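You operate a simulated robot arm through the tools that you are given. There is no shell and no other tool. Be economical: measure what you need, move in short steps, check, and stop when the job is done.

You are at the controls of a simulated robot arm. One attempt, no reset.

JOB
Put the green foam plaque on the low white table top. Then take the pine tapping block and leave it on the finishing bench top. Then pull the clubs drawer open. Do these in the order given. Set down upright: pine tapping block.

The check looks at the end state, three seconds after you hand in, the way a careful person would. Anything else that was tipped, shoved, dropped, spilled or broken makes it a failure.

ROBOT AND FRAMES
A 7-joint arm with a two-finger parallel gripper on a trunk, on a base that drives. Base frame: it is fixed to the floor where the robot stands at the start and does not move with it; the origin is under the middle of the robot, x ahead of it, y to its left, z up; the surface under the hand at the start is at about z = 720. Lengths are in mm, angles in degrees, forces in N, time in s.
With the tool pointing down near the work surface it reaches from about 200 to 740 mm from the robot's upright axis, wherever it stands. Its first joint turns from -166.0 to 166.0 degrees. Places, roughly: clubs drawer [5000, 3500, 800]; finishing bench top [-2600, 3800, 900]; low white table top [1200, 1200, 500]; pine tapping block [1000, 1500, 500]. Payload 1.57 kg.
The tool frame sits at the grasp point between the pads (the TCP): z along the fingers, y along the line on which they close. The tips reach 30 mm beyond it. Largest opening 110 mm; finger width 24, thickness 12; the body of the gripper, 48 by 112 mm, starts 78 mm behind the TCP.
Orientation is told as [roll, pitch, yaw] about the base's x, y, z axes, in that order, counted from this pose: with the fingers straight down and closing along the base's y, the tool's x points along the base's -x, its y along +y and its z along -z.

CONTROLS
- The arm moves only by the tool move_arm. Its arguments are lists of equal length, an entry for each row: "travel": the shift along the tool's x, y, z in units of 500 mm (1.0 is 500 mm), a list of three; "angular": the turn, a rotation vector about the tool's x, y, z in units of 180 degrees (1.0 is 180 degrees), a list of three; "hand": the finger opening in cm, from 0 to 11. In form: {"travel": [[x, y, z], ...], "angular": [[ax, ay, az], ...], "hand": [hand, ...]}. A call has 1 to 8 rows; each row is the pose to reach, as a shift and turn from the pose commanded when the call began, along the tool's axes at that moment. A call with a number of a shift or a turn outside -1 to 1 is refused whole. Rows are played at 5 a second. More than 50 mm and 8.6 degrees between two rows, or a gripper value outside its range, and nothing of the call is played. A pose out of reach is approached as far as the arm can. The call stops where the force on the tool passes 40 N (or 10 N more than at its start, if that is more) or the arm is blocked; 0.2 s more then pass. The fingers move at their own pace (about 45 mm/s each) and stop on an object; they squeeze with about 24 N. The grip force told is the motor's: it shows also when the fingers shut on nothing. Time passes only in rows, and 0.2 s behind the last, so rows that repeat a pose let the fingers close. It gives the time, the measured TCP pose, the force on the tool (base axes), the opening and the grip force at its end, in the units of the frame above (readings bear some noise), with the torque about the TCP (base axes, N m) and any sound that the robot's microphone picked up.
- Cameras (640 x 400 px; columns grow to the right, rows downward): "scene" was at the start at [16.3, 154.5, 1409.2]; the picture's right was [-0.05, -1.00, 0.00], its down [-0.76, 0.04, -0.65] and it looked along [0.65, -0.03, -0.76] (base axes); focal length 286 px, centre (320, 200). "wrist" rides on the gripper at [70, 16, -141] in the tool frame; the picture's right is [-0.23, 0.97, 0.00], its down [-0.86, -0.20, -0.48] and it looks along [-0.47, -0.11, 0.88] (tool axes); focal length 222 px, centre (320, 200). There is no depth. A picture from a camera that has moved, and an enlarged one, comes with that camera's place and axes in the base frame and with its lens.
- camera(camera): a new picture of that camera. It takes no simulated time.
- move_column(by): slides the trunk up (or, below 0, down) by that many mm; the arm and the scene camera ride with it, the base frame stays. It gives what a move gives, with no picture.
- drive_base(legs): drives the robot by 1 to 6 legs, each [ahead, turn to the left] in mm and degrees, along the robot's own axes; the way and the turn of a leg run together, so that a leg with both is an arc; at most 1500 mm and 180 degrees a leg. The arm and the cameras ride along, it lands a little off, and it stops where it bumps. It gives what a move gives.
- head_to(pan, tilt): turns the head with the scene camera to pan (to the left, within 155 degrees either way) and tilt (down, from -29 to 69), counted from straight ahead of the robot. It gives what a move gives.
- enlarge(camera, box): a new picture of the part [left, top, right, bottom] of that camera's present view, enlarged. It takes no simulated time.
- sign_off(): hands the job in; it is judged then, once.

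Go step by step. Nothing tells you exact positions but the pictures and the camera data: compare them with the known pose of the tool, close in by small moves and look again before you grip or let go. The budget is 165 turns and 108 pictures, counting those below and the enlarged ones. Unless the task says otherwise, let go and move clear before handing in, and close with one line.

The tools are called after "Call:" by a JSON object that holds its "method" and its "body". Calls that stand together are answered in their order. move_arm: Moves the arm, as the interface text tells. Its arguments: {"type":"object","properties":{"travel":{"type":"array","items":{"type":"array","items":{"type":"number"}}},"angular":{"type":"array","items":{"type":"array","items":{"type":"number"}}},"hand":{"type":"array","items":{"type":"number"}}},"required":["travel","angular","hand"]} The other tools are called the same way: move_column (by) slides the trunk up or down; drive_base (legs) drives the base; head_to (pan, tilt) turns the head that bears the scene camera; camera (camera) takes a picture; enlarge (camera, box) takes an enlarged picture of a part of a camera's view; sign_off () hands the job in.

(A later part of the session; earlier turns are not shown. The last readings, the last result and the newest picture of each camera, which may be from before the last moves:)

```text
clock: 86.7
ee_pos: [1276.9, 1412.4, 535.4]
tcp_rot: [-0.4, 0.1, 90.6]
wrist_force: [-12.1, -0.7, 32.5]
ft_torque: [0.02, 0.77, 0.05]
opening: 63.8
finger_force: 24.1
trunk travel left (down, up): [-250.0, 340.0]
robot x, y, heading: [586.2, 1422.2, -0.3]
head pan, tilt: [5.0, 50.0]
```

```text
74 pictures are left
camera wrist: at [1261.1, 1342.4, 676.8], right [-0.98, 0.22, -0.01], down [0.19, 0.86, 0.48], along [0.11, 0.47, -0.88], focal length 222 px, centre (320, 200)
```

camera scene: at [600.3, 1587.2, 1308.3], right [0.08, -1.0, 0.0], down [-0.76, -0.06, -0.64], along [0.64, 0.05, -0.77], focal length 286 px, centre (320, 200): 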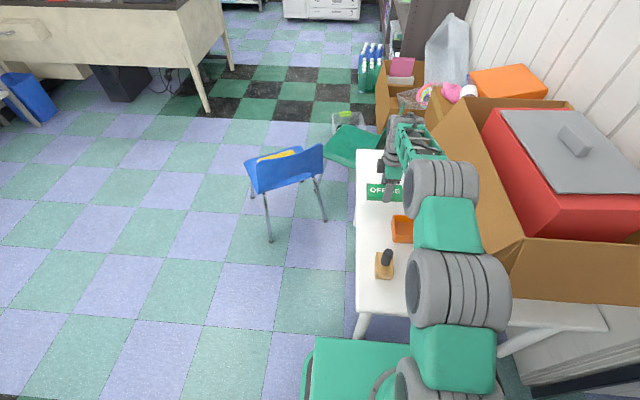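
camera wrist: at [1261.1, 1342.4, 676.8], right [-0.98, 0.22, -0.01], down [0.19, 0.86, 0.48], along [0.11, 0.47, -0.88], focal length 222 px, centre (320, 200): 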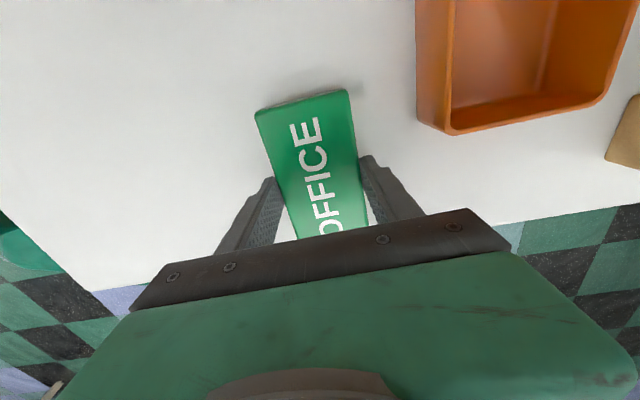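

It touches the table at TCP z≈535. I'll ease up slightly, open, and rise.

Call:
{"method": "move_arm", "body": {"travel": [[0, 0, -0.008], [0, 0, -0.008], [0, 0, -0.008], [0, 0, -0.008], [0, 0, -0.02], [0, 0, -0.1], [0, 0, -0.18], [0, 0, -0.26]], "angular": [[0, 0, 0], [0, 0, 0], [0, 0, 0], [0, 0, 0], [0, 0, 0], [0, 0, 0], [0, 0, 0], [0, 0, 0]], "hand": [4.5, 7, 8, 8.2, 8.2, 8.2, 8.2, 8.2]}}

Call:
{"method": "camera", "body": {"camera": "wrist"}}

```text
clock: 88.5
ee_pos: [1277.7, 1413.8, 660.6]
tcp_rot: [0.0, 0.0, 90.6]
wrist_force: [-0.5, 0.7, 0.2]
ft_torque: [0.0, 0.0, -0.02]
opening: 82.0
finger_force: 0.1
trunk travel left (down, up): [-250.0, 340.0]
robot x, y, heading: [582.1, 1422.8, -0.4]
head pan, tilt: [5.0, 50.0]
```

```text
73 pictures are left
camera wrist: at [1262.8, 1343.9, 801.1], right [-0.98, 0.22, 0.0], down [0.19, 0.86, 0.48], along [0.1, 0.47, -0.88], focal length 222 px, centre (320, 200)
```

wrist: 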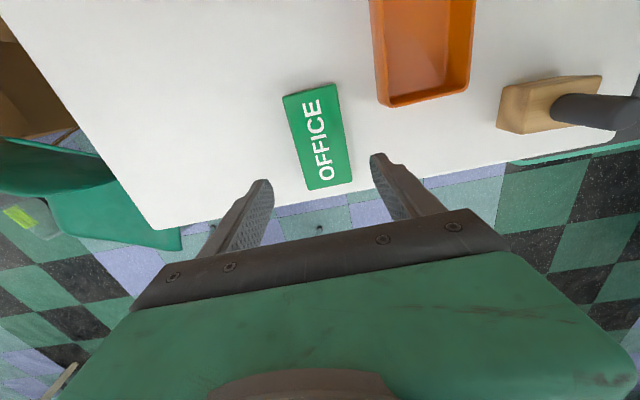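

The plaque is flat on the table. Next I'll rise and move above the pine block near (1007, 1426).

Call:
{"method": "move_arm", "body": {"travel": [[0, 0.0, -0.08], [0, 0.08, -0.16], [-0.01, 0.16, -0.16], [-0.01, 0.24, -0.16], [-0.01, 0.32, -0.16], [-0.01, 0.4, -0.16], [-0.01, 0.44, -0.16], [-0.01, 0.44, -0.16]], "angular": [[0, 0, 0], [0, 0, 0], [0, 0, 0], [0, 0, 0], [0, 0, 0], [0, 0, 0], [0, 0, 0], [0, 0, 0]], "hand": [11, 11, 11, 11, 11, 11, 11, 11]}}

Call:
{"method": "camera", "body": {"camera": "wrist"}}

Call:
{"method": "camera", "body": {"camera": "scene"}}

```text
refused: row 2 steps farther than a row can; nothing moved
```

```text
72 pictures are left
camera wrist: at [1262.8, 1343.9, 801.1], right [-0.98, 0.22, 0.0], down [0.19, 0.86, 0.48], along [0.1, 0.47, -0.88], focal length 222 px, centre (320, 200)
```

wrist: 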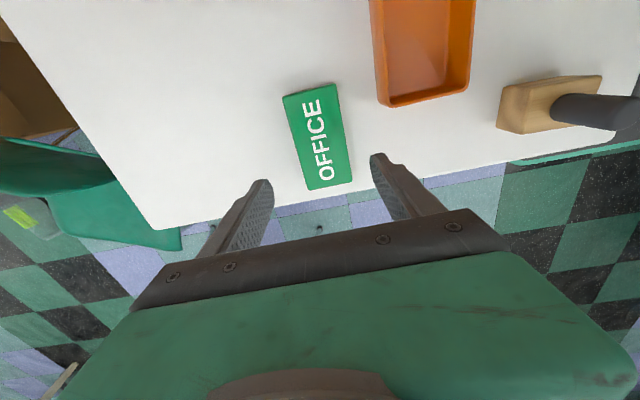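

```text
71 pictures are left
camera scene: at [600.7, 1587.2, 1308.2], right [0.08, -1.0, 0.0], down [-0.76, -0.06, -0.64], along [0.64, 0.05, -0.77], focal length 286 px, centre (320, 200)
```

scene: 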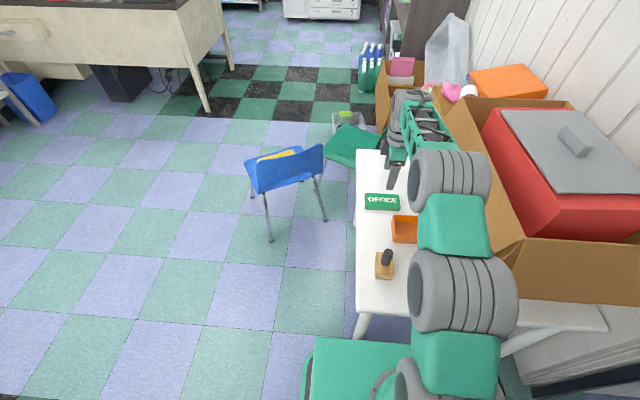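

That move was refused for step size. I'll use smaller steps.

Call:
{"method": "move_arm", "body": {"travel": [[0, 0.0, -0.08], [0, 0.04, -0.16], [-0.01, 0.12, -0.16], [-0.01, 0.2, -0.16], [-0.01, 0.28, -0.16], [-0.01, 0.36, -0.16], [-0.01, 0.44, -0.16], [-0.01, 0.44, -0.16]], "angular": [[0, 0, 0], [0, 0, 0], [0, 0, 0], [0, 0, 0], [0, 0, 0], [0, 0, 0], [0, 0, 0], [0, 0, 0]], "hand": [11, 11, 11, 11, 11, 11, 11, 11]}}

Call:
{"method": "camera", "body": {"camera": "wrist"}}

Call:
{"method": "camera", "body": {"camera": "scene"}}

```text
clock: 90.3
ee_pos: [1054.9, 1416.1, 738.3]
tcp_rot: [0.1, 0.0, 90.6]
wrist_force: [-0.4, 0.8, -0.3]
ft_torque: [-0.04, -0.02, 0.01]
opening: 110.1
finger_force: 0.0
trunk travel left (down, up): [-250.0, 340.0]
robot x, y, heading: [584.0, 1420.6, -0.3]
head pan, tilt: [5.0, 50.0]
```

```text
70 pictures are left
camera wrist: at [1042.0, 1346.0, 880.7], right [-0.98, 0.22, 0.0], down [0.19, 0.86, 0.48], along [0.1, 0.47, -0.88], focal length 222 px, centre (320, 200)
```

wrist: 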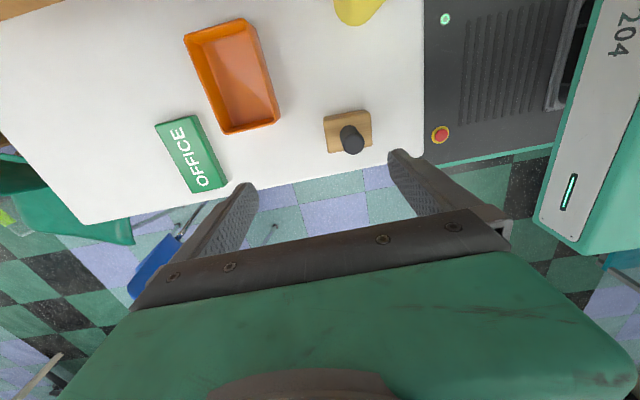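

```text
69 pictures are left
camera scene: at [600.3, 1587.2, 1308.3], right [0.08, -1.0, 0.0], down [-0.76, -0.06, -0.64], along [0.64, 0.05, -0.77], focal length 286 px, centre (320, 200)
```

scene: 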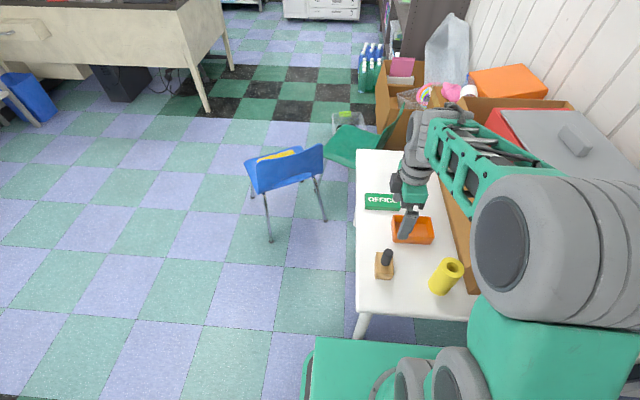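

I'll zoom in on the block.

Call:
{"method": "enlarge", "body": {"camera": "wrist", "box": [290, 90, 418, 170]}}

Call:
{"method": "enlarge", "body": {"camera": "scene", "box": [345, 230, 425, 280]}}

```text
5.00 times, centred on (354, 130) of wrist
camera zoom: at [1042.0, 1346.0, 880.7], right [-0.98, 0.22, 0.0], down [0.19, 0.86, 0.48], along [0.1, 0.47, -0.88], focal length 1111 px, centre (150, 550)
```

zoom: 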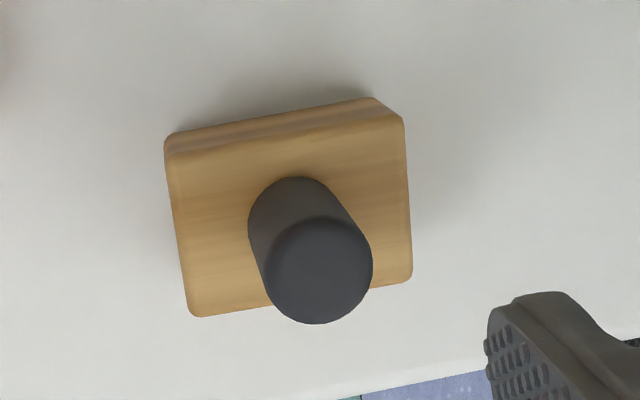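

```text
8.00 times, centred on (385, 255) of scene
camera zoom: at [600.3, 1587.2, 1308.3], right [0.08, -1.0, 0.0], down [-0.76, -0.06, -0.64], along [0.64, 0.05, -0.77], focal length 2286 px, centre (-200, -240)
```

zoom: 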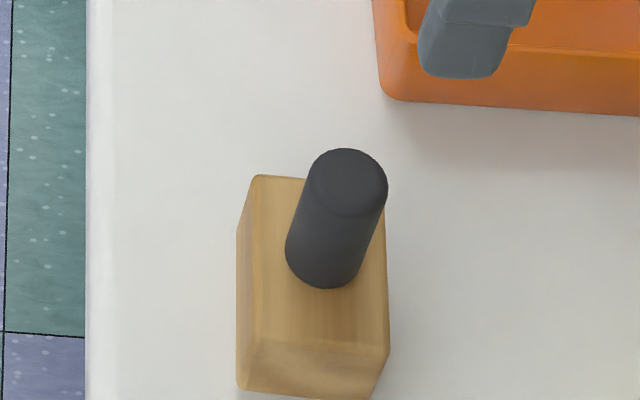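

The block's handle is at about (1014, 1427), from z 535 to 598 and roughly 28 mm in diameter. I'll grip the handle, starting by aligning above it and descending partway.

Call:
{"method": "move_arm", "body": {"travel": [[-0.011, 0.042, 0.0], [-0.022, 0.082, 0.0], [-0.022, 0.082, 0.06], [-0.022, 0.082, 0.12], [-0.022, 0.082, 0.18], [-0.022, 0.082, 0.18]], "angular": [[0, 0, 0], [0, 0, 0], [0, 0, 0], [0, 0, 0], [0, 0, 0], [0, 0, 0]], "hand": [8, 8, 8, 8, 8, 8]}}

Call:
{"method": "camera", "body": {"camera": "wrist"}}

Call:
{"method": "enlarge", "body": {"camera": "scene", "box": [320, 180, 480, 280]}}

```text
clock: 91.7
ee_pos: [1015.0, 1425.4, 651.4]
tcp_rot: [-0.1, 0.0, 90.5]
wrist_force: [-0.5, -0.5, 0.2]
ft_torque: [0.0, -0.02, 0.0]
opening: 80.0
finger_force: 0.0
trunk travel left (down, up): [-250.0, 340.0]
robot x, y, heading: [582.6, 1420.6, -0.2]
head pan, tilt: [5.0, 50.0]
```

```text
66 pictures are left
camera wrist: at [1000.0, 1355.8, 792.6], right [-0.98, 0.22, 0.0], down [0.19, 0.86, 0.48], along [0.1, 0.47, -0.88], focal length 222 px, centre (320, 200)
```

wrist: 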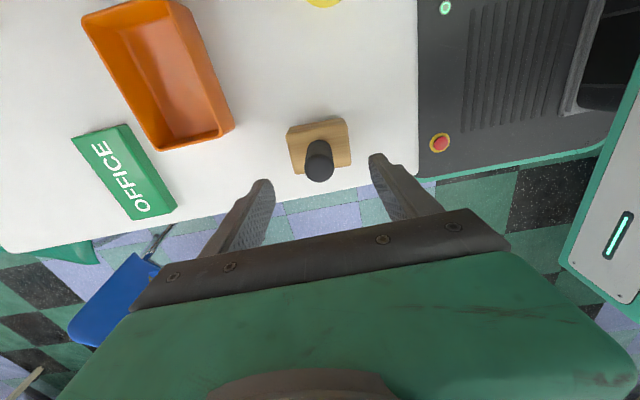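

```text
4.00 times, centred on (400, 230) of scene
camera zoom: at [600.5, 1587.2, 1308.3], right [0.08, -1.0, 0.0], down [-0.76, -0.06, -0.64], along [0.64, 0.05, -0.77], focal length 1143 px, centre (0, 80)
```

zoom: 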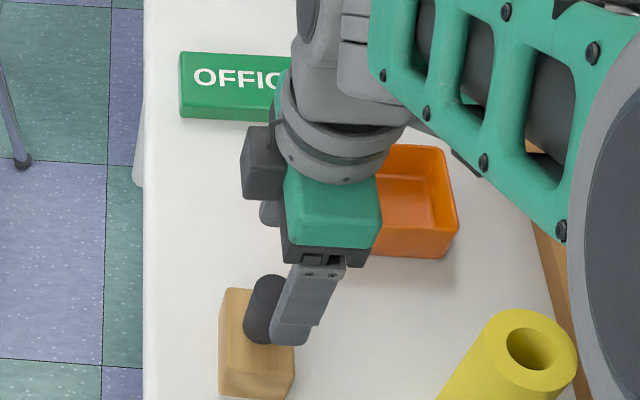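

The handle is centred under the TCP. I'll descend and close.

Call:
{"method": "move_arm", "body": {"travel": [[0, 0, 0.05], [0, 0, 0.1], [0, 0, 0.14], [0, 0, 0.156], [0, 0, 0.156]], "angular": [[0, 0, 0], [0, 0, 0], [0, 0, 0], [0, 0, 0], [0, 0, 0]], "hand": [8, 8, 8, 8, 8]}}

Call:
{"method": "move_arm", "body": {"travel": [[0, 0, 0], [0, 0, 0], [0, 0, 0], [0, 0, 0], [0, 0, 0]], "angular": [[0, 0, 0], [0, 0, 0], [0, 0, 0], [0, 0, 0], [0, 0, 0]], "hand": [6, 4, 2.5, 1.5, 1.5]}}

Call:
{"method": "camera", "body": {"camera": "wrist"}}

```text
clock: 92.9
ee_pos: [1015.1, 1427.0, 571.9]
tcp_rot: [0.0, 0.1, 90.6]
wrist_force: [-0.1, 0.2, 0.1]
ft_torque: [0.02, 0.08, 0.0]
opening: 80.0
finger_force: 0.2
trunk travel left (down, up): [-250.0, 340.0]
robot x, y, heading: [586.0, 1422.8, -0.1]
head pan, tilt: [5.0, 50.0]
```

```text
clock: 94.1
ee_pos: [1014.1, 1426.3, 572.8]
tcp_rot: [0.0, 0.0, 90.7]
wrist_force: [-0.1, -1.2, -0.4]
ft_torque: [-0.01, -0.02, -0.04]
opening: 70.6
finger_force: 23.6
trunk travel left (down, up): [-250.0, 340.0]
robot x, y, heading: [580.5, 1422.8, -0.3]
head pan, tilt: [5.0, 50.0]
```

```text
64 pictures are left
camera wrist: at [1000.4, 1356.6, 714.5], right [-0.98, 0.22, 0.0], down [0.19, 0.86, 0.48], along [0.1, 0.47, -0.88], focal length 222 px, centre (320, 200)
```

wrist: 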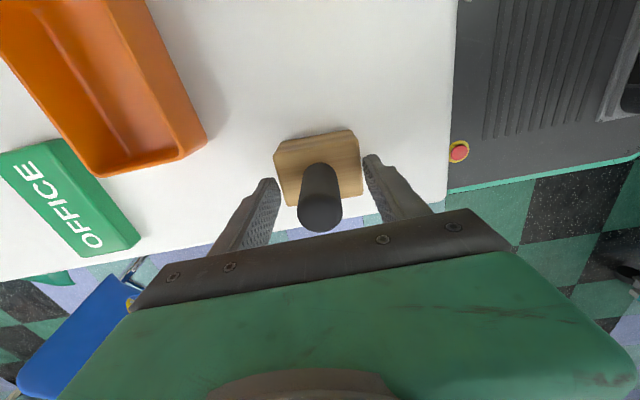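

The fingers met the 71 mm wide body rather than the handle. A deeper grip on the body is good and steady, so I'll reopen, go down 25 mm and close.

Call:
{"method": "move_arm", "body": {"travel": [[0, 0, 0], [0, 0, 0], [0, 0, 0.02], [0, 0, 0.04], [0, 0, 0.05], [0, 0, 0.05], [0, 0, 0.05], [0, 0, 0.05]], "angular": [[0, 0, 0], [0, 0, 0], [0, 0, 0], [0, 0, 0], [0, 0, 0], [0, 0, 0], [0, 0, 0], [0, 0, 0]], "hand": [8.5, 8.5, 8.5, 8.5, 8.5, 6, 6, 6]}}

Call:
{"method": "camera", "body": {"camera": "wrist"}}

```text
clock: 95.9
ee_pos: [1015.2, 1426.5, 548.3]
tcp_rot: [0.0, 0.0, 90.7]
wrist_force: [-0.2, -0.5, 0.2]
ft_torque: [0.0, 0.02, -0.03]
opening: 70.5
finger_force: 24.0
trunk travel left (down, up): [-250.0, 340.0]
robot x, y, heading: [588.4, 1421.7, -0.1]
head pan, tilt: [5.0, 50.0]
```

```text
63 pictures are left
camera wrist: at [1000.5, 1356.5, 689.2], right [-0.98, 0.22, 0.0], down [0.19, 0.86, 0.48], along [0.1, 0.47, -0.88], focal length 222 px, centre (320, 200)
```

wrist: 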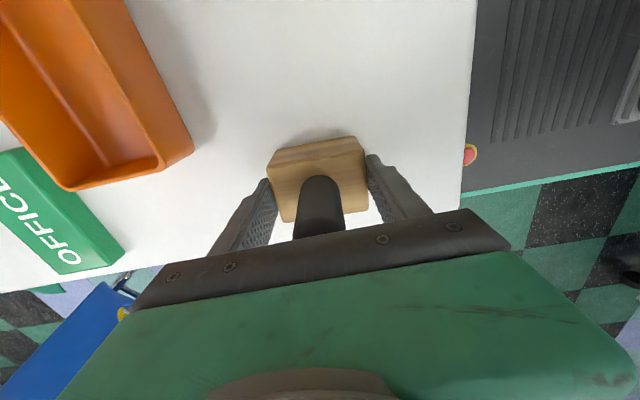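

The block is gripped on its body, with its base 48 mm below the TCP. I'll lift straight up.

Call:
{"method": "move_arm", "body": {"travel": [[0, 0, -0.02], [0, 0, -0.06], [0, 0, -0.12], [0, 0, -0.2], [0, 0, -0.28], [0, 0, -0.36], [0, 0, -0.44], [0, 0, -0.5]], "angular": [[0, 0, 0], [0, 0, 0], [0, 0, 0], [0, 0, 0], [0, 0, 0], [0, 0, 0], [0, 0, 0], [0, 0, 0]], "hand": [6, 6, 6, 6, 6, 6, 6, 6]}}

Call:
{"method": "camera", "body": {"camera": "wrist"}}

Call:
{"method": "move_column", "body": {"by": 250}}

Call:
{"method": "camera", "body": {"camera": "scene"}}

```text
clock: 97.7
ee_pos: [1013.7, 1427.1, 797.9]
tcp_rot: [0.0, 0.1, 90.6]
wrist_force: [0.4, -0.2, -2.3]
ft_torque: [0.0, -0.01, 0.01]
opening: 70.6
finger_force: 23.5
trunk travel left (down, up): [-250.0, 340.0]
robot x, y, heading: [578.3, 1424.4, -0.4]
head pan, tilt: [5.0, 50.0]
```

```text
62 pictures are left
camera wrist: at [999.0, 1356.9, 939.8], right [-0.98, 0.22, 0.0], down [0.19, 0.86, 0.48], along [0.1, 0.47, -0.88], focal length 222 px, centre (320, 200)
```

wrist: 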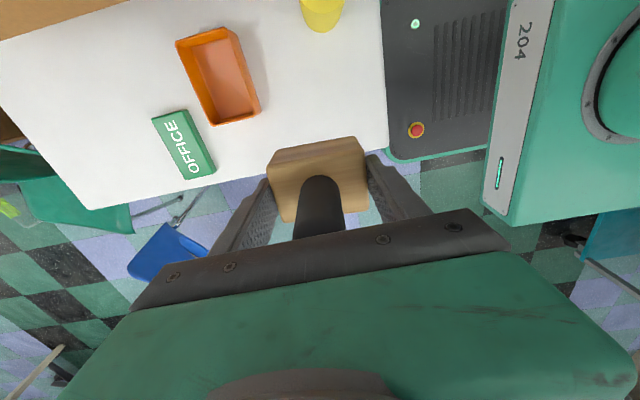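

```text
clock: 100.3
ee_pos: [1013.1, 1426.6, 1047.6]
tcp_rot: [0.0, 0.0, 90.6]
wrist_force: [-0.4, 0.2, -1.7]
ft_torque: [0.0, -0.01, 0.02]
opening: 70.1
finger_force: 24.1
trunk travel left (down, up): [-500.0, 90.0]
robot x, y, heading: [582.6, 1423.2, -0.5]
head pan, tilt: [5.0, 50.0]
```

```text
61 pictures are left
camera scene: at [600.6, 1587.3, 1558.2], right [0.08, -1.0, 0.0], down [-0.76, -0.06, -0.64], along [0.64, 0.05, -0.77], focal length 286 px, centre (320, 200)
```

scene: 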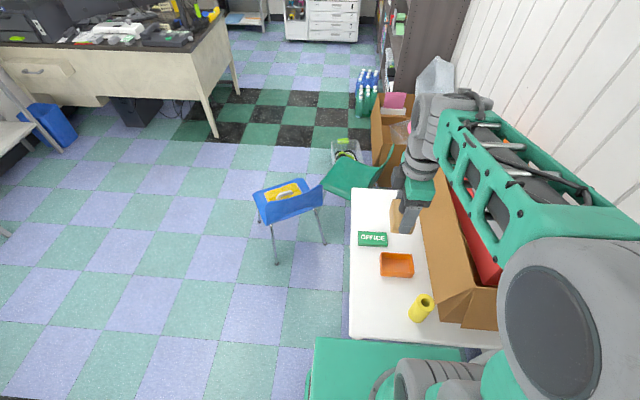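

The block is held. I'll back away, turn left and drive up the open floor, then survey the way to the finishing bench.

Call:
{"method": "drive_base", "body": {"legs": [[-250, 0], [0, 90], [850, 0]]}}

Call:
{"method": "head_to", "body": {"pan": 50, "tilt": 28}}

Call:
{"method": "camera", "body": {"camera": "scene"}}

Call:
{"method": "head_to", "body": {"pan": 0, "tilt": 30}}

Call:
{"method": "camera", "body": {"camera": "scene"}}

```text
clock: 110.1
ee_pos: [308.1, 2710.4, 1047.9]
tcp_rot: [0.1, 0.0, -178.6]
wrist_force: [-0.6, -0.6, -2.5]
ft_torque: [0.01, 0.0, 0.06]
opening: 69.6
finger_force: 24.2
trunk travel left (down, up): [-500.0, 90.0]
robot x, y, heading: [319.6, 2278.2, 90.4]
head pan, tilt: [5.0, 50.0]
```

```text
clock: 111.2
ee_pos: [308.6, 2709.3, 1046.6]
tcp_rot: [0.1, 0.1, -178.6]
wrist_force: [0.2, 0.1, -2.3]
ft_torque: [0.0, 0.02, 0.03]
opening: 69.5
finger_force: 24.2
trunk travel left (down, up): [-500.0, 90.0]
robot x, y, heading: [320.2, 2281.6, 90.3]
head pan, tilt: [50.0, 28.0]
```

```text
60 pictures are left
camera scene: at [93.3, 2281.3, 1590.9], right [0.64, 0.77, 0.0], down [0.36, -0.3, -0.88], along [-0.68, 0.56, -0.47], focal length 286 px, centre (320, 200)
```

scene: 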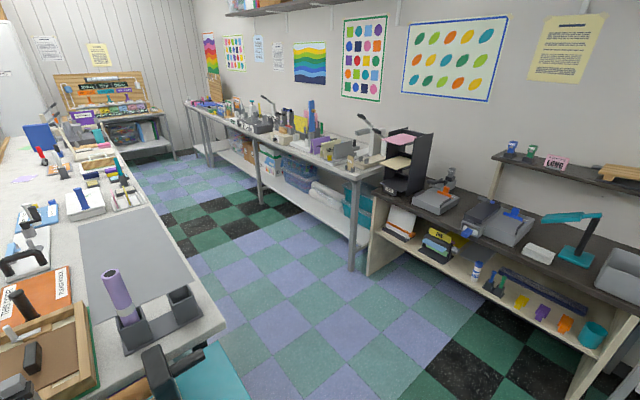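

```text
clock: 112.4
ee_pos: [308.1, 2709.8, 1047.3]
tcp_rot: [0.1, -0.1, -178.7]
wrist_force: [0.0, 0.9, -2.6]
ft_torque: [0.01, 0.01, 0.02]
opening: 69.5
finger_force: 23.8
trunk travel left (down, up): [-500.0, 90.0]
robot x, y, heading: [322.5, 2282.3, 90.6]
head pan, tilt: [0.0, 30.0]
```

```text
59 pictures are left
camera scene: at [162.8, 2313.6, 1587.8], right [1.0, 0.01, 0.0], down [0.0, -0.5, -0.87], along [-0.01, 0.87, -0.5], focal length 286 px, centre (320, 200)
```

scene: 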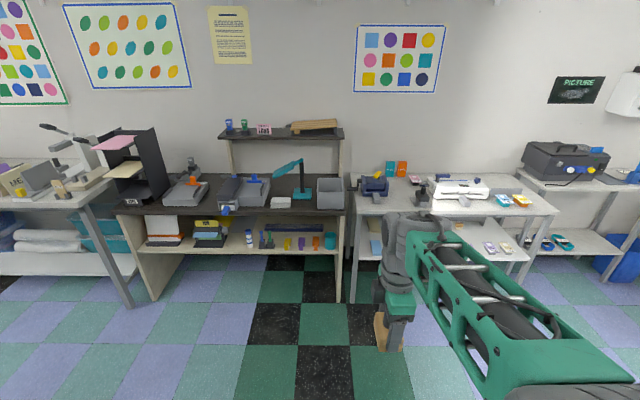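

The finishing bench is the long white-topped bench along the back wall, x≈-4100…-1000 with its front at y≈3550. I'll drive into the aisle at y≈2950 heading west and look for free space.

Call:
{"method": "drive_base", "body": {"legs": [[0, 45], [930, 0], [0, 45], [900, 0]]}}

Call:
{"method": "head_to", "body": {"pan": -60, "tilt": 30}}

Call:
{"method": "camera", "body": {"camera": "scene"}}

Call:
{"method": "head_to", "body": {"pan": -10, "tilt": 30}}

Call:
{"method": "camera", "body": {"camera": "scene"}}

```text
clock: 115.9
ee_pos: [-40.1, 2618.5, 1046.2]
tcp_rot: [0.2, 0.0, -132.6]
wrist_force: [0.5, 0.0, -2.9]
ft_torque: [0.0, -0.03, 0.01]
opening: 69.6
finger_force: 23.8
trunk travel left (down, up): [-500.0, 90.0]
robot x, y, heading: [278.0, 2328.3, 136.8]
head pan, tilt: [0.0, 30.0]
stopped in leg 2: the robot was blocked; the commanded pose is now the measured one
```

```text
clock: 117.2
ee_pos: [-40.0, 2619.7, 1046.5]
tcp_rot: [0.1, 0.0, -132.6]
wrist_force: [0.3, -0.4, -2.6]
ft_torque: [0.01, 0.01, 0.05]
opening: 69.1
finger_force: 23.5
trunk travel left (down, up): [-500.0, 90.0]
robot x, y, heading: [277.3, 2329.2, 136.5]
head pan, tilt: [-60.0, 30.0]
```

```text
58 pictures are left
camera scene: at [233.4, 2267.6, 1587.8], right [0.97, -0.23, 0.0], down [-0.12, -0.49, -0.87], along [0.2, 0.84, -0.5], focal length 286 px, centre (320, 200)
```

scene: 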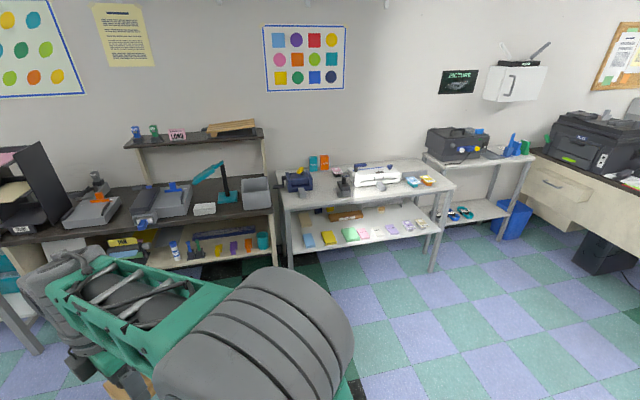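

```text
clock: 118.4
ee_pos: [-40.5, 2620.4, 1047.6]
tcp_rot: [0.1, 0.0, -132.6]
wrist_force: [0.6, 0.7, -1.5]
ft_torque: [-0.01, -0.02, 0.04]
opening: 69.5
finger_force: 24.3
trunk travel left (down, up): [-500.0, 90.0]
robot x, y, heading: [273.7, 2326.2, 136.6]
head pan, tilt: [-10.0, 30.0]
```

```text
57 pictures are left
camera scene: at [158.6, 2252.3, 1587.8], right [0.8, 0.6, 0.0], down [0.3, -0.4, -0.87], along [-0.52, 0.7, -0.5], focal length 286 px, centre (320, 200)
```

scene: 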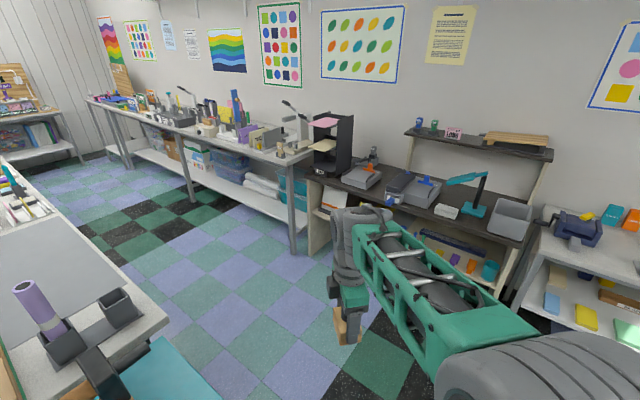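

I bumped the cart's corner, which reaches y≈2400. I'll back off, go further north first, then turn west.

Call:
{"method": "drive_base", "body": {"legs": [[-80, 0], [0, -46], [520, 0], [0, 88], [700, 0]]}}

Call:
{"method": "head_to", "body": {"pan": -50, "tilt": 30}}

Call:
{"method": "camera", "body": {"camera": "scene"}}

Call:
{"method": "head_to", "body": {"pan": 110, "tilt": 30}}

Call:
{"method": "camera", "body": {"camera": "scene"}}

```text
clock: 131.4
ee_pos: [-817.2, 2793.8, 1046.2]
tcp_rot: [0.2, 0.0, -89.0]
wrist_force: [-0.2, 0.2, -2.6]
ft_torque: [-0.04, 0.01, -0.02]
opening: 69.3
finger_force: 24.2
trunk travel left (down, up): [-500.0, 90.0]
robot x, y, heading: [-389.9, 2802.2, -180.1]
head pan, tilt: [-10.0, 30.0]
```

```text
clock: 132.5
ee_pos: [-816.8, 2793.3, 1047.5]
tcp_rot: [0.0, 0.0, -89.0]
wrist_force: [0.1, -0.3, -1.9]
ft_torque: [0.0, 0.01, 0.02]
opening: 69.6
finger_force: 24.1
trunk travel left (down, up): [-500.0, 90.0]
robot x, y, heading: [-383.6, 2805.6, -179.7]
head pan, tilt: [-50.0, 30.0]
```

```text
56 pictures are left
camera scene: at [-386.2, 2720.4, 1587.8], right [0.76, 0.65, 0.0], down [0.32, -0.38, -0.87], along [-0.56, 0.66, -0.5], focal length 286 px, centre (320, 200)
```

scene: 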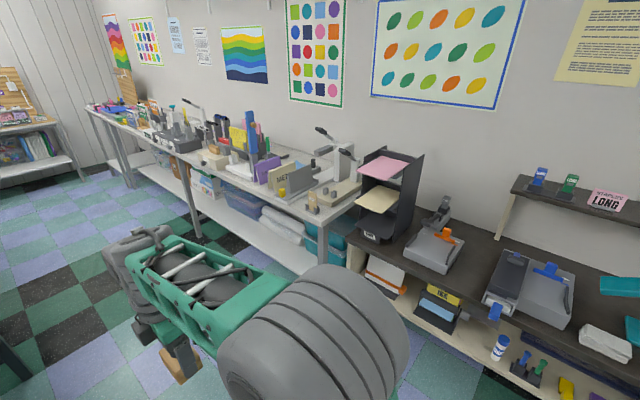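

```text
clock: 135.0
ee_pos: [-816.4, 2793.0, 1046.0]
tcp_rot: [0.2, 0.1, -89.1]
wrist_force: [-0.9, -0.7, -1.4]
ft_torque: [0.0, -0.03, -0.01]
opening: 69.7
finger_force: 24.0
trunk travel left (down, up): [-500.0, 90.0]
robot x, y, heading: [-387.7, 2802.9, -179.6]
head pan, tilt: [110.0, 30.0]
```

```text
55 pictures are left
camera scene: at [-296.6, 2566.5, 1587.8], right [-0.94, -0.34, 0.0], down [-0.17, 0.47, -0.87], along [0.3, -0.81, -0.5], focal length 286 px, centre (320, 200)
```

scene: 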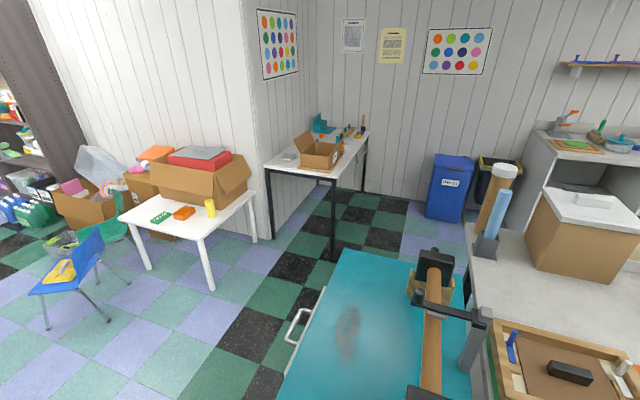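

I'll zoom in on the finishing bench for a free spot.

Call:
{"method": "head_to", "body": {"pan": -35, "tilt": 30}}

Call:
{"method": "enlarge", "body": {"camera": "scene", "box": [140, 70, 460, 270]}}

```text
clock: 137.3
ee_pos: [-817.1, 2793.5, 1046.7]
tcp_rot: [0.2, 0.1, -89.1]
wrist_force: [0.1, -0.1, -1.5]
ft_torque: [-0.04, -0.01, 0.0]
opening: 69.6
finger_force: 24.2
trunk travel left (down, up): [-500.0, 90.0]
robot x, y, heading: [-390.5, 2802.7, -179.8]
head pan, tilt: [-35.0, 30.0]
```

```text
2.00 times, centred on (300, 170) of scene
camera zoom: at [-402.0, 2703.0, 1587.8], right [0.57, 0.82, 0.0], down [0.41, -0.29, -0.87], along [-0.71, 0.49, -0.5], focal length 572 px, centre (360, 260)
```

zoom: 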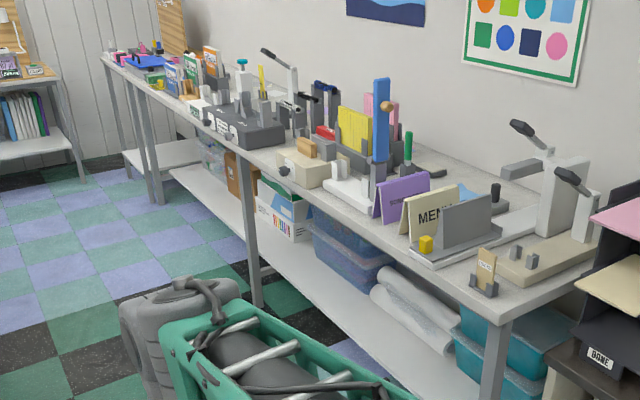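

The bench is crowded, so I'll drive further west along the aisle and look at it from the front.

Call:
{"method": "drive_base", "body": {"legs": [[1300, 0], [0, -60]]}}

Call:
{"method": "head_to", "body": {"pan": 0, "tilt": 35}}

Call:
{"method": "camera", "body": {"camera": "scene"}}

Call:
{"method": "head_to", "body": {"pan": 40, "tilt": 30}}

Call:
{"method": "camera", "body": {"camera": "scene"}}

```text
clock: 146.5
ee_pos: [-1909.2, 3153.0, 1046.2]
tcp_rot: [0.1, 0.0, -148.8]
wrist_force: [-0.6, 0.8, -1.9]
ft_torque: [0.0, -0.01, 0.01]
opening: 69.5
finger_force: 23.5
trunk travel left (down, up): [-500.0, 90.0]
robot x, y, heading: [-1684.4, 2785.2, 120.5]
head pan, tilt: [-35.0, 30.0]
```

```text
clock: 147.5
ee_pos: [-1910.1, 3153.1, 1047.2]
tcp_rot: [0.2, 0.1, -148.7]
wrist_force: [0.9, 0.6, -2.1]
ft_torque: [0.02, 0.02, 0.0]
opening: 69.7
finger_force: 24.1
trunk travel left (down, up): [-500.0, 90.0]
robot x, y, heading: [-1684.3, 2783.2, 120.3]
head pan, tilt: [0.0, 35.0]
```

```text
53 pictures are left
camera scene: at [-1834.7, 2734.9, 1580.0], right [0.86, 0.5, 0.0], down [0.29, -0.5, -0.82], along [-0.41, 0.71, -0.57], focal length 286 px, centre (320, 200)
```

scene: 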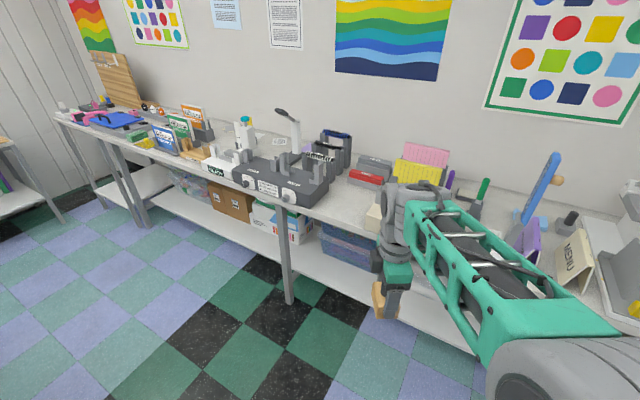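

```text
clock: 148.6
ee_pos: [-1910.1, 3152.5, 1046.5]
tcp_rot: [0.2, 0.1, -148.8]
wrist_force: [0.1, 0.7, -1.9]
ft_torque: [0.0, -0.01, 0.01]
opening: 69.8
finger_force: 24.0
trunk travel left (down, up): [-500.0, 90.0]
robot x, y, heading: [-1689.1, 2787.7, 120.4]
head pan, tilt: [40.0, 30.0]
```

```text
52 pictures are left
camera scene: at [-1875.4, 2689.3, 1587.8], right [0.34, 0.94, 0.0], down [0.47, -0.17, -0.87], along [-0.82, 0.29, -0.5], focal length 286 px, centre (320, 200)
```

scene: 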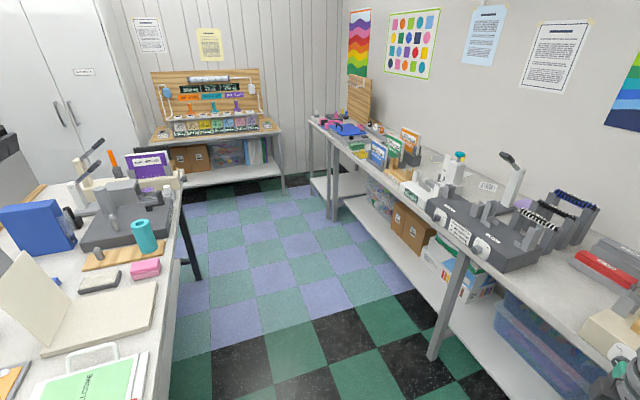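

There's a free gap at the front of the bench, around x≈-2220, y≈3640, between the black machine and the beige box. I'll go and stand in front of it.

Call:
{"method": "drive_base", "body": {"legs": [[0, 44], [548, 0], [0, -74.5]]}}

Call:
{"method": "head_to", "body": {"pan": 0, "tilt": 40}}

Call:
{"method": "camera", "body": {"camera": "scene"}}

```text
clock: 156.9
ee_pos: [-2219.1, 3358.6, 1045.7]
tcp_rot: [0.2, 0.0, -178.9]
wrist_force: [0.1, -0.1, -2.8]
ft_torque: [-0.01, 0.0, 0.0]
opening: 69.7
finger_force: 24.0
trunk travel left (down, up): [-500.0, 90.0]
robot x, y, heading: [-2209.5, 2931.6, 90.1]
head pan, tilt: [40.0, 30.0]
```

```text
clock: 158.0
ee_pos: [-2218.1, 3359.5, 1046.3]
tcp_rot: [0.1, 0.0, -178.8]
wrist_force: [-0.4, 0.2, -3.5]
ft_torque: [0.01, 0.01, 0.01]
opening: 69.6
finger_force: 24.3
trunk travel left (down, up): [-500.0, 90.0]
robot x, y, heading: [-2209.9, 2931.8, 90.3]
head pan, tilt: [0.0, 40.0]
```

```text
51 pictures are left
camera scene: at [-2365.3, 2956.9, 1572.5], right [1.0, 0.01, 0.0], down [0.0, -0.64, -0.77], along [-0.01, 0.77, -0.64], focal length 286 px, centre (320, 200)
```

scene: 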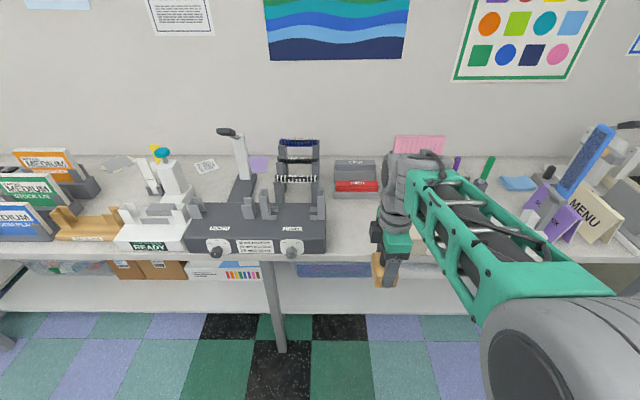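

I'll check with the wrist camera as well.

Call:
{"method": "camera", "body": {"camera": "wrist"}}

Call:
{"method": "head_to", "body": {"pan": -30, "tilt": 40}}

Call:
{"method": "camera", "body": {"camera": "scene"}}

```text
50 pictures are left
camera wrist: at [-2148.4, 3344.5, 1188.2], right [-0.21, -0.98, 0.0], down [-0.86, 0.18, 0.48], along [-0.47, 0.1, -0.88], focal length 222 px, centre (320, 200)
```

wrist: 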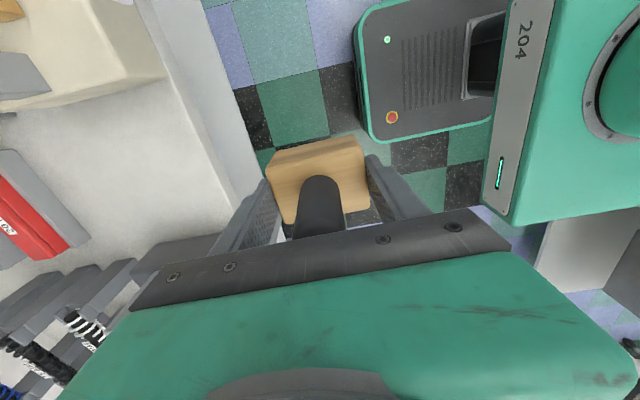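

```text
clock: 159.0
ee_pos: [-2219.6, 3358.5, 1046.4]
tcp_rot: [0.2, 0.0, -178.8]
wrist_force: [-0.4, 0.5, -2.0]
ft_torque: [-0.03, 0.0, 0.03]
opening: 69.3
finger_force: 23.6
trunk travel left (down, up): [-500.0, 90.0]
robot x, y, heading: [-2208.7, 2930.8, 90.2]
head pan, tilt: [-30.0, 40.0]
```

```text
49 pictures are left
camera scene: at [-2322.7, 2945.8, 1572.4], right [0.87, -0.49, 0.0], down [-0.32, -0.56, -0.77], along [0.38, 0.67, -0.64], focal length 286 px, centre (320, 200)
```

scene: 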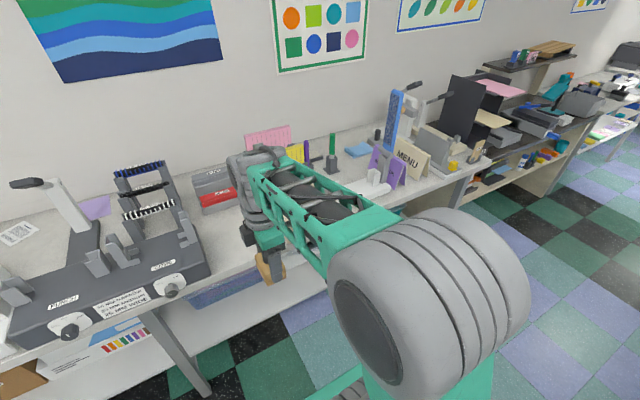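

The gap is about 180 mm wide, x≈-2290…-2108, centred near x=-2205. I'll drive 130 mm closer and extend to y=3600 above it.

Call:
{"method": "drive_base", "body": {"legs": [[130, 0]]}}

Call:
{"method": "move_arm", "body": {"travel": [[0.01, -0.04, 0], [0.02, -0.08, 0], [0.028, -0.12, 0], [0.028, -0.16, 0], [0.028, -0.2, 0], [0.028, -0.22, 0]], "angular": [[0, 0, 0], [0, 0, 0], [0, 0, 0], [0, 0, 0], [0, 0, 0], [0, 0, 0]], "hand": [6, 6, 6, 6, 6, 6]}}

Call:
{"method": "camera", "body": {"camera": "wrist"}}

Call:
{"method": "head_to", "body": {"pan": -5, "tilt": 45}}

Call:
{"method": "camera", "body": {"camera": "scene"}}

```text
clock: 160.2
ee_pos: [-2220.7, 3489.6, 1046.1]
tcp_rot: [0.2, 0.0, -178.6]
wrist_force: [1.3, 0.1, -2.2]
ft_torque: [0.0, -0.01, -0.01]
opening: 69.6
finger_force: 23.4
trunk travel left (down, up): [-500.0, 90.0]
robot x, y, heading: [-2212.3, 3057.7, 90.4]
head pan, tilt: [-30.0, 40.0]
```

```text
clock: 161.6
ee_pos: [-2210.7, 3601.1, 1048.4]
tcp_rot: [0.1, 0.0, -178.7]
wrist_force: [0.0, -0.1, -2.5]
ft_torque: [0.02, 0.03, 0.0]
opening: 69.4
finger_force: 23.8
trunk travel left (down, up): [-500.0, 90.0]
robot x, y, heading: [-2213.6, 3061.1, 90.4]
head pan, tilt: [-30.0, 40.0]
```

```text
48 pictures are left
camera wrist: at [-2139.0, 3585.9, 1188.8], right [-0.2, -0.98, 0.0], down [-0.86, 0.18, 0.48], along [-0.47, 0.1, -0.88], focal length 222 px, centre (320, 200)
```

wrist: 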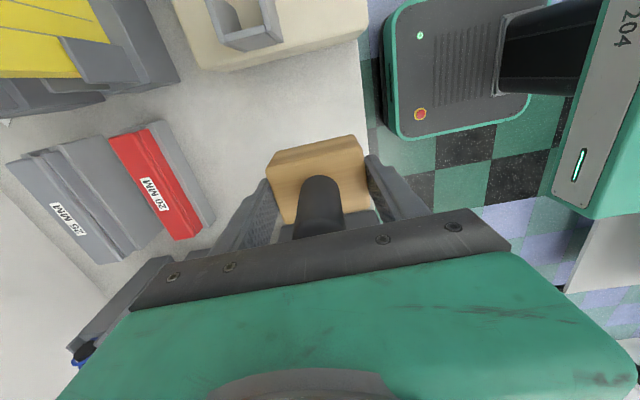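

```text
clock: 162.5
ee_pos: [-2211.3, 3599.5, 1046.9]
tcp_rot: [0.2, 0.1, -178.7]
wrist_force: [1.2, 0.2, -2.3]
ft_torque: [0.01, 0.01, 0.01]
opening: 69.6
finger_force: 23.7
trunk travel left (down, up): [-500.0, 90.0]
robot x, y, heading: [-2211.9, 3059.5, 90.5]
head pan, tilt: [-5.0, 45.0]
```

```text
47 pictures are left
camera scene: at [-2359.0, 3083.3, 1565.2], right [1.0, -0.08, 0.0], down [-0.06, -0.7, -0.71], along [0.06, 0.7, -0.71], focal length 286 px, centre (320, 200)
```

scene: 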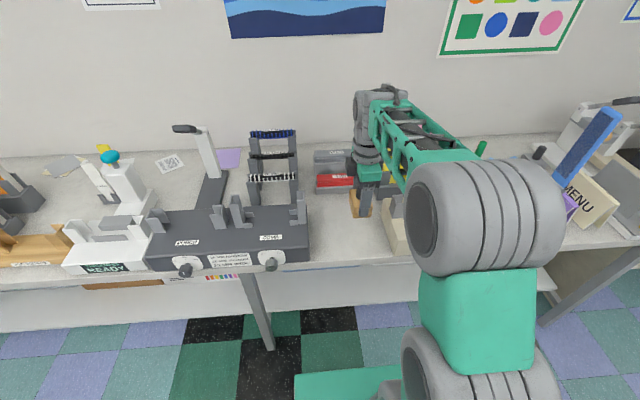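

There's ample room. I'll move to about (-2220, 3640) and lower to just above the surface.

Call:
{"method": "move_arm", "body": {"travel": [[-0.01, -0.04, 0], [-0.02, -0.078, 0], [-0.02, -0.078, 0.05], [-0.02, -0.078, 0.1], [-0.02, -0.078, 0.15], [-0.02, -0.078, 0.18], [-0.02, -0.078, 0.18]], "angular": [[0, 0, 0], [0, 0, 0], [0, 0, 0], [0, 0, 0], [0, 0, 0], [0, 0, 0], [0, 0, 0]], "hand": [6, 6, 6, 6, 6, 6, 6]}}

Call:
{"method": "camera", "body": {"camera": "wrist"}}

Call:
{"method": "enlarge", "body": {"camera": "scene", "box": [290, 130, 450, 230]}}

```text
clock: 164.1
ee_pos: [-2219.3, 3638.0, 956.3]
tcp_rot: [0.1, 0.0, -178.6]
wrist_force: [0.4, -0.4, -2.5]
ft_torque: [-0.02, -0.02, 0.0]
opening: 69.9
finger_force: 24.3
trunk travel left (down, up): [-500.0, 90.0]
robot x, y, heading: [-2210.5, 3056.7, 90.6]
head pan, tilt: [-5.0, 45.0]
```

```text
46 pictures are left
camera wrist: at [-2150.2, 3624.0, 1097.5], right [-0.2, -0.98, 0.0], down [-0.86, 0.18, 0.48], along [-0.47, 0.1, -0.88], focal length 222 px, centre (320, 200)
```

wrist: 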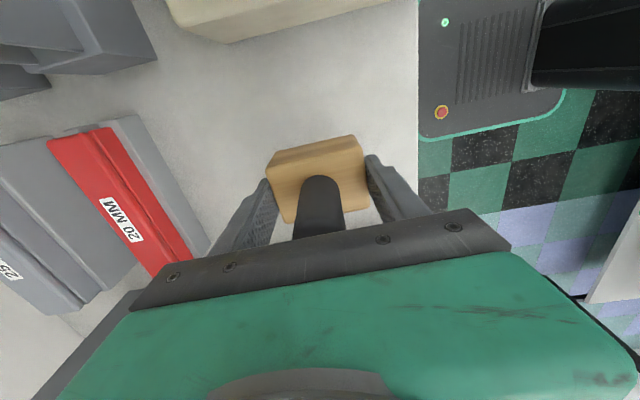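

```text
4.00 times, centred on (370, 180) of scene
camera zoom: at [-2359.1, 3083.4, 1565.2], right [1.0, -0.08, 0.0], down [-0.06, -0.7, -0.71], along [0.06, 0.7, -0.71], focal length 1143 px, centre (120, 280)
```

zoom: 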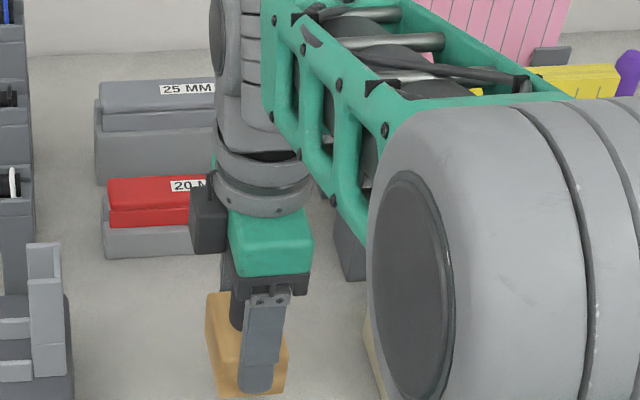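

Still clear all round. I'll lower in small steps until it touches.

Call:
{"method": "move_arm", "body": {"travel": [[0, 0, 0.005], [0, 0, 0.01], [0, 0, 0.013], [0, 0, 0.016], [0, 0, 0.019], [0, 0, 0.022], [0, 0, 0.025], [0, 0, 0.028]], "angular": [[0, 0, 0], [0, 0, 0], [0, 0, 0], [0, 0, 0], [0, 0, 0], [0, 0, 0], [0, 0, 0], [0, 0, 0]], "hand": [6, 6, 6, 6, 6, 6, 6, 6]}}

```text
clock: 165.9
ee_pos: [-2221.3, 3638.1, 941.5]
tcp_rot: [0.2, 0.0, -178.7]
wrist_force: [0.7, 0.3, -2.7]
ft_torque: [0.04, -0.01, 0.01]
opening: 69.8
finger_force: 24.0
trunk travel left (down, up): [-500.0, 90.0]
robot x, y, heading: [-2209.9, 3056.0, 90.5]
head pan, tilt: [-5.0, 45.0]
```

Call:
{"method": "move_arm", "body": {"travel": [[0, 0, 0.004], [0, 0, 0.008], [0, 0, 0.012], [0, 0, 0.016], [0, 0, 0.02], [0, 0, 0.024], [0, 0, 0.028], [0, 0, 0.032]], "angular": [[0, 0, 0], [0, 0, 0], [0, 0, 0], [0, 0, 0], [0, 0, 0], [0, 0, 0], [0, 0, 0], [0, 0, 0]], "hand": [6, 6, 6, 6, 6, 6, 6, 6]}}

Call:
{"method": "camera", "body": {"camera": "wrist"}}

```text
clock: 167.7
ee_pos: [-2220.6, 3638.4, 925.5]
tcp_rot: [0.2, 0.1, -178.7]
wrist_force: [-0.6, -0.6, -1.8]
ft_torque: [0.01, -0.02, -0.02]
opening: 69.6
finger_force: 23.3
trunk travel left (down, up): [-500.0, 90.0]
robot x, y, heading: [-2211.3, 3059.9, 90.4]
head pan, tilt: [-5.0, 45.0]
```

```text
44 pictures are left
camera wrist: at [-2149.7, 3624.3, 1067.6], right [-0.2, -0.98, 0.0], down [-0.86, 0.18, 0.48], along [-0.47, 0.1, -0.88], focal length 222 px, centre (320, 200)
```

wrist: 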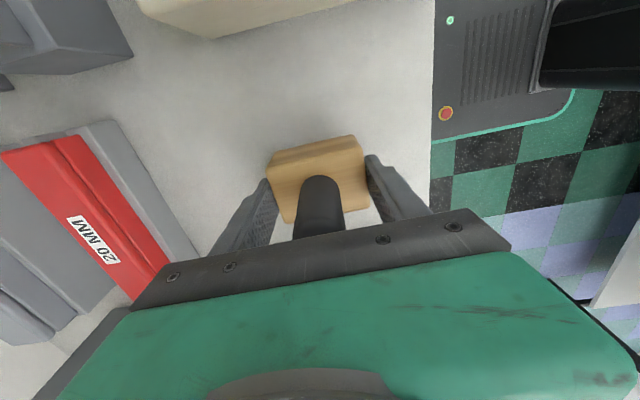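

The bench is a bit lower than the rough figure. I'll continue down.

Call:
{"method": "move_arm", "body": {"travel": [[0, 0, 0.005], [0, 0, 0.01], [0, 0, 0.015], [0, 0, 0.02], [0, 0, 0.025], [0, 0, 0.03], [0, 0, 0.035], [0, 0, 0.04]], "angular": [[0, 0, 0], [0, 0, 0], [0, 0, 0], [0, 0, 0], [0, 0, 0], [0, 0, 0], [0, 0, 0], [0, 0, 0]], "hand": [6, 6, 6, 6, 6, 6, 6, 6]}}

Call:
{"method": "enlarge", "body": {"camera": "scene", "box": [290, 150, 450, 250]}}

```text
clock: 169.5
ee_pos: [-2220.3, 3638.2, 907.8]
tcp_rot: [0.1, 0.0, -178.8]
wrist_force: [-0.1, -2.0, 10.3]
ft_torque: [-0.28, -0.16, 0.0]
opening: 69.5
finger_force: 23.8
trunk travel left (down, up): [-500.0, 90.0]
robot x, y, heading: [-2211.8, 3064.0, 90.7]
head pan, tilt: [-5.0, 45.0]
```

```text
4.00 times, centred on (370, 200) of scene
camera zoom: at [-2359.1, 3082.0, 1565.5], right [1.0, -0.08, 0.0], down [-0.06, -0.7, -0.71], along [0.06, 0.71, -0.71], focal length 1143 px, centre (120, 200)
```

zoom: 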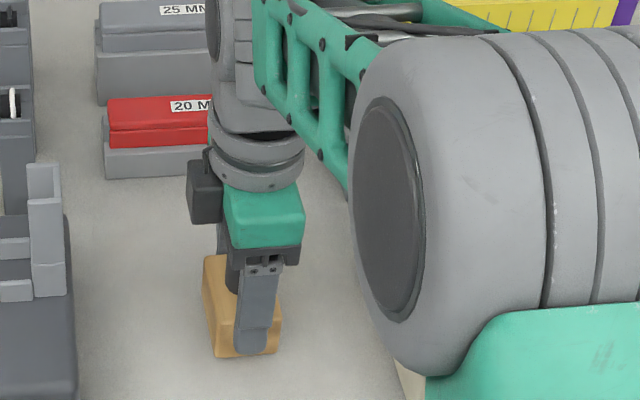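

It touched down at TCP z≈908, so the bench top is at about 860. I'll ease up slightly, open gently, then rise.

Call:
{"method": "move_arm", "body": {"travel": [[0, 0, -0.003], [0, 0, -0.003], [0, 0, -0.003], [0, 0, -0.003], [0, 0, -0.003]], "angular": [[0, 0, 0], [0, 0, 0], [0, 0, 0], [0, 0, 0], [0, 0, 0]], "hand": [6, 7.2, 7.6, 8.4, 9]}}

Call:
{"method": "camera", "body": {"camera": "wrist"}}

```text
clock: 170.7
ee_pos: [-2220.2, 3637.3, 906.9]
tcp_rot: [0.2, 0.0, -178.8]
wrist_force: [0.5, -0.9, -0.6]
ft_torque: [0.01, 0.01, -0.02]
opening: 90.0
finger_force: 0.1
trunk travel left (down, up): [-500.0, 90.0]
robot x, y, heading: [-2209.6, 3062.4, 90.6]
head pan, tilt: [-5.0, 45.0]
```

```text
42 pictures are left
camera wrist: at [-2150.0, 3623.5, 1049.2], right [-0.2, -0.98, 0.0], down [-0.86, 0.18, 0.48], along [-0.47, 0.1, -0.88], focal length 222 px, centre (320, 200)
```

wrist: 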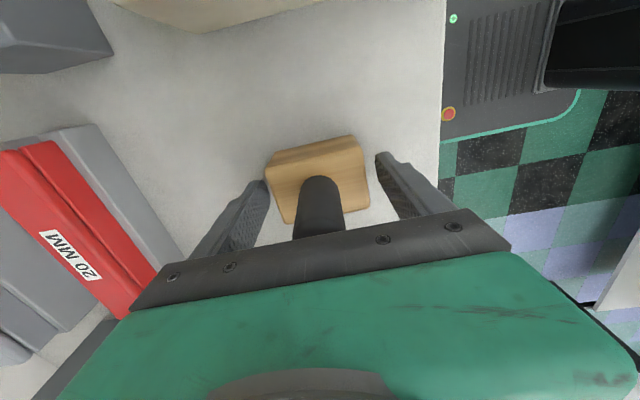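

The block stands free and upright. I'll rise clear of it.

Call:
{"method": "move_arm", "body": {"travel": [[0, 0, -0.04], [0, 0, -0.1], [0, 0, -0.18], [0, 0, -0.26], [0, 0, -0.34], [0, 0, -0.4]], "angular": [[0, 0, 0], [0, 0, 0], [0, 0, 0], [0, 0, 0], [0, 0, 0], [0, 0, 0]], "hand": [9, 9, 9, 9, 9, 9]}}

Call:
{"method": "move_arm", "body": {"travel": [[0, 0.06, 0], [0, 0.14, 0], [0, 0.22, 0], [0, 0.3, 0], [0, 0.38, 0], [0, 0.44, 0]], "angular": [[0, 0, 0], [0, 0, 0], [0, 0, 0], [0, 0, 0], [0, 0, 0], [0, 0, 0]], "hand": [9, 8, 6, 4, 2, 2]}}

Call:
{"method": "camera", "body": {"camera": "scene"}}

```text
clock: 172.1
ee_pos: [-2220.6, 3639.4, 1107.2]
tcp_rot: [0.3, 0.0, -178.6]
wrist_force: [0.6, 0.9, -0.3]
ft_torque: [-0.05, 0.0, 0.01]
opening: 90.2
finger_force: 0.1
trunk travel left (down, up): [-500.0, 90.0]
robot x, y, heading: [-2210.2, 3061.9, 90.5]
head pan, tilt: [-5.0, 45.0]
```

```text
clock: 173.5
ee_pos: [-2215.9, 3417.7, 1108.6]
tcp_rot: [0.0, 0.1, -178.8]
wrist_force: [-0.4, 0.3, 0.6]
ft_torque: [0.01, -0.01, 0.01]
opening: 19.9
finger_force: 0.0
trunk travel left (down, up): [-500.0, 90.0]
robot x, y, heading: [-2213.1, 3058.6, 90.6]
head pan, tilt: [-5.0, 45.0]
```

```text
41 pictures are left
camera scene: at [-2359.1, 3082.7, 1565.2], right [1.0, -0.08, 0.0], down [-0.06, -0.7, -0.71], along [0.06, 0.71, -0.71], focal length 286 px, centre (320, 200)
```

scene: 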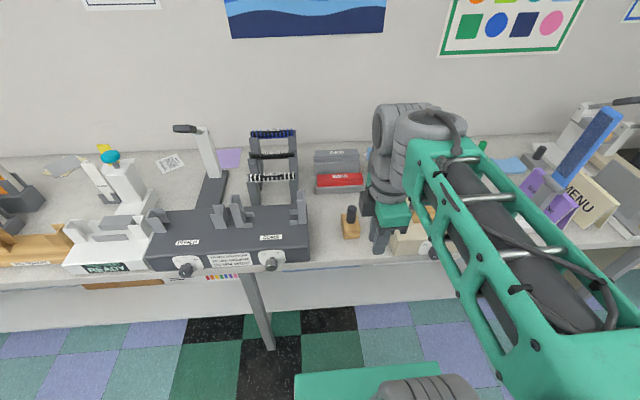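

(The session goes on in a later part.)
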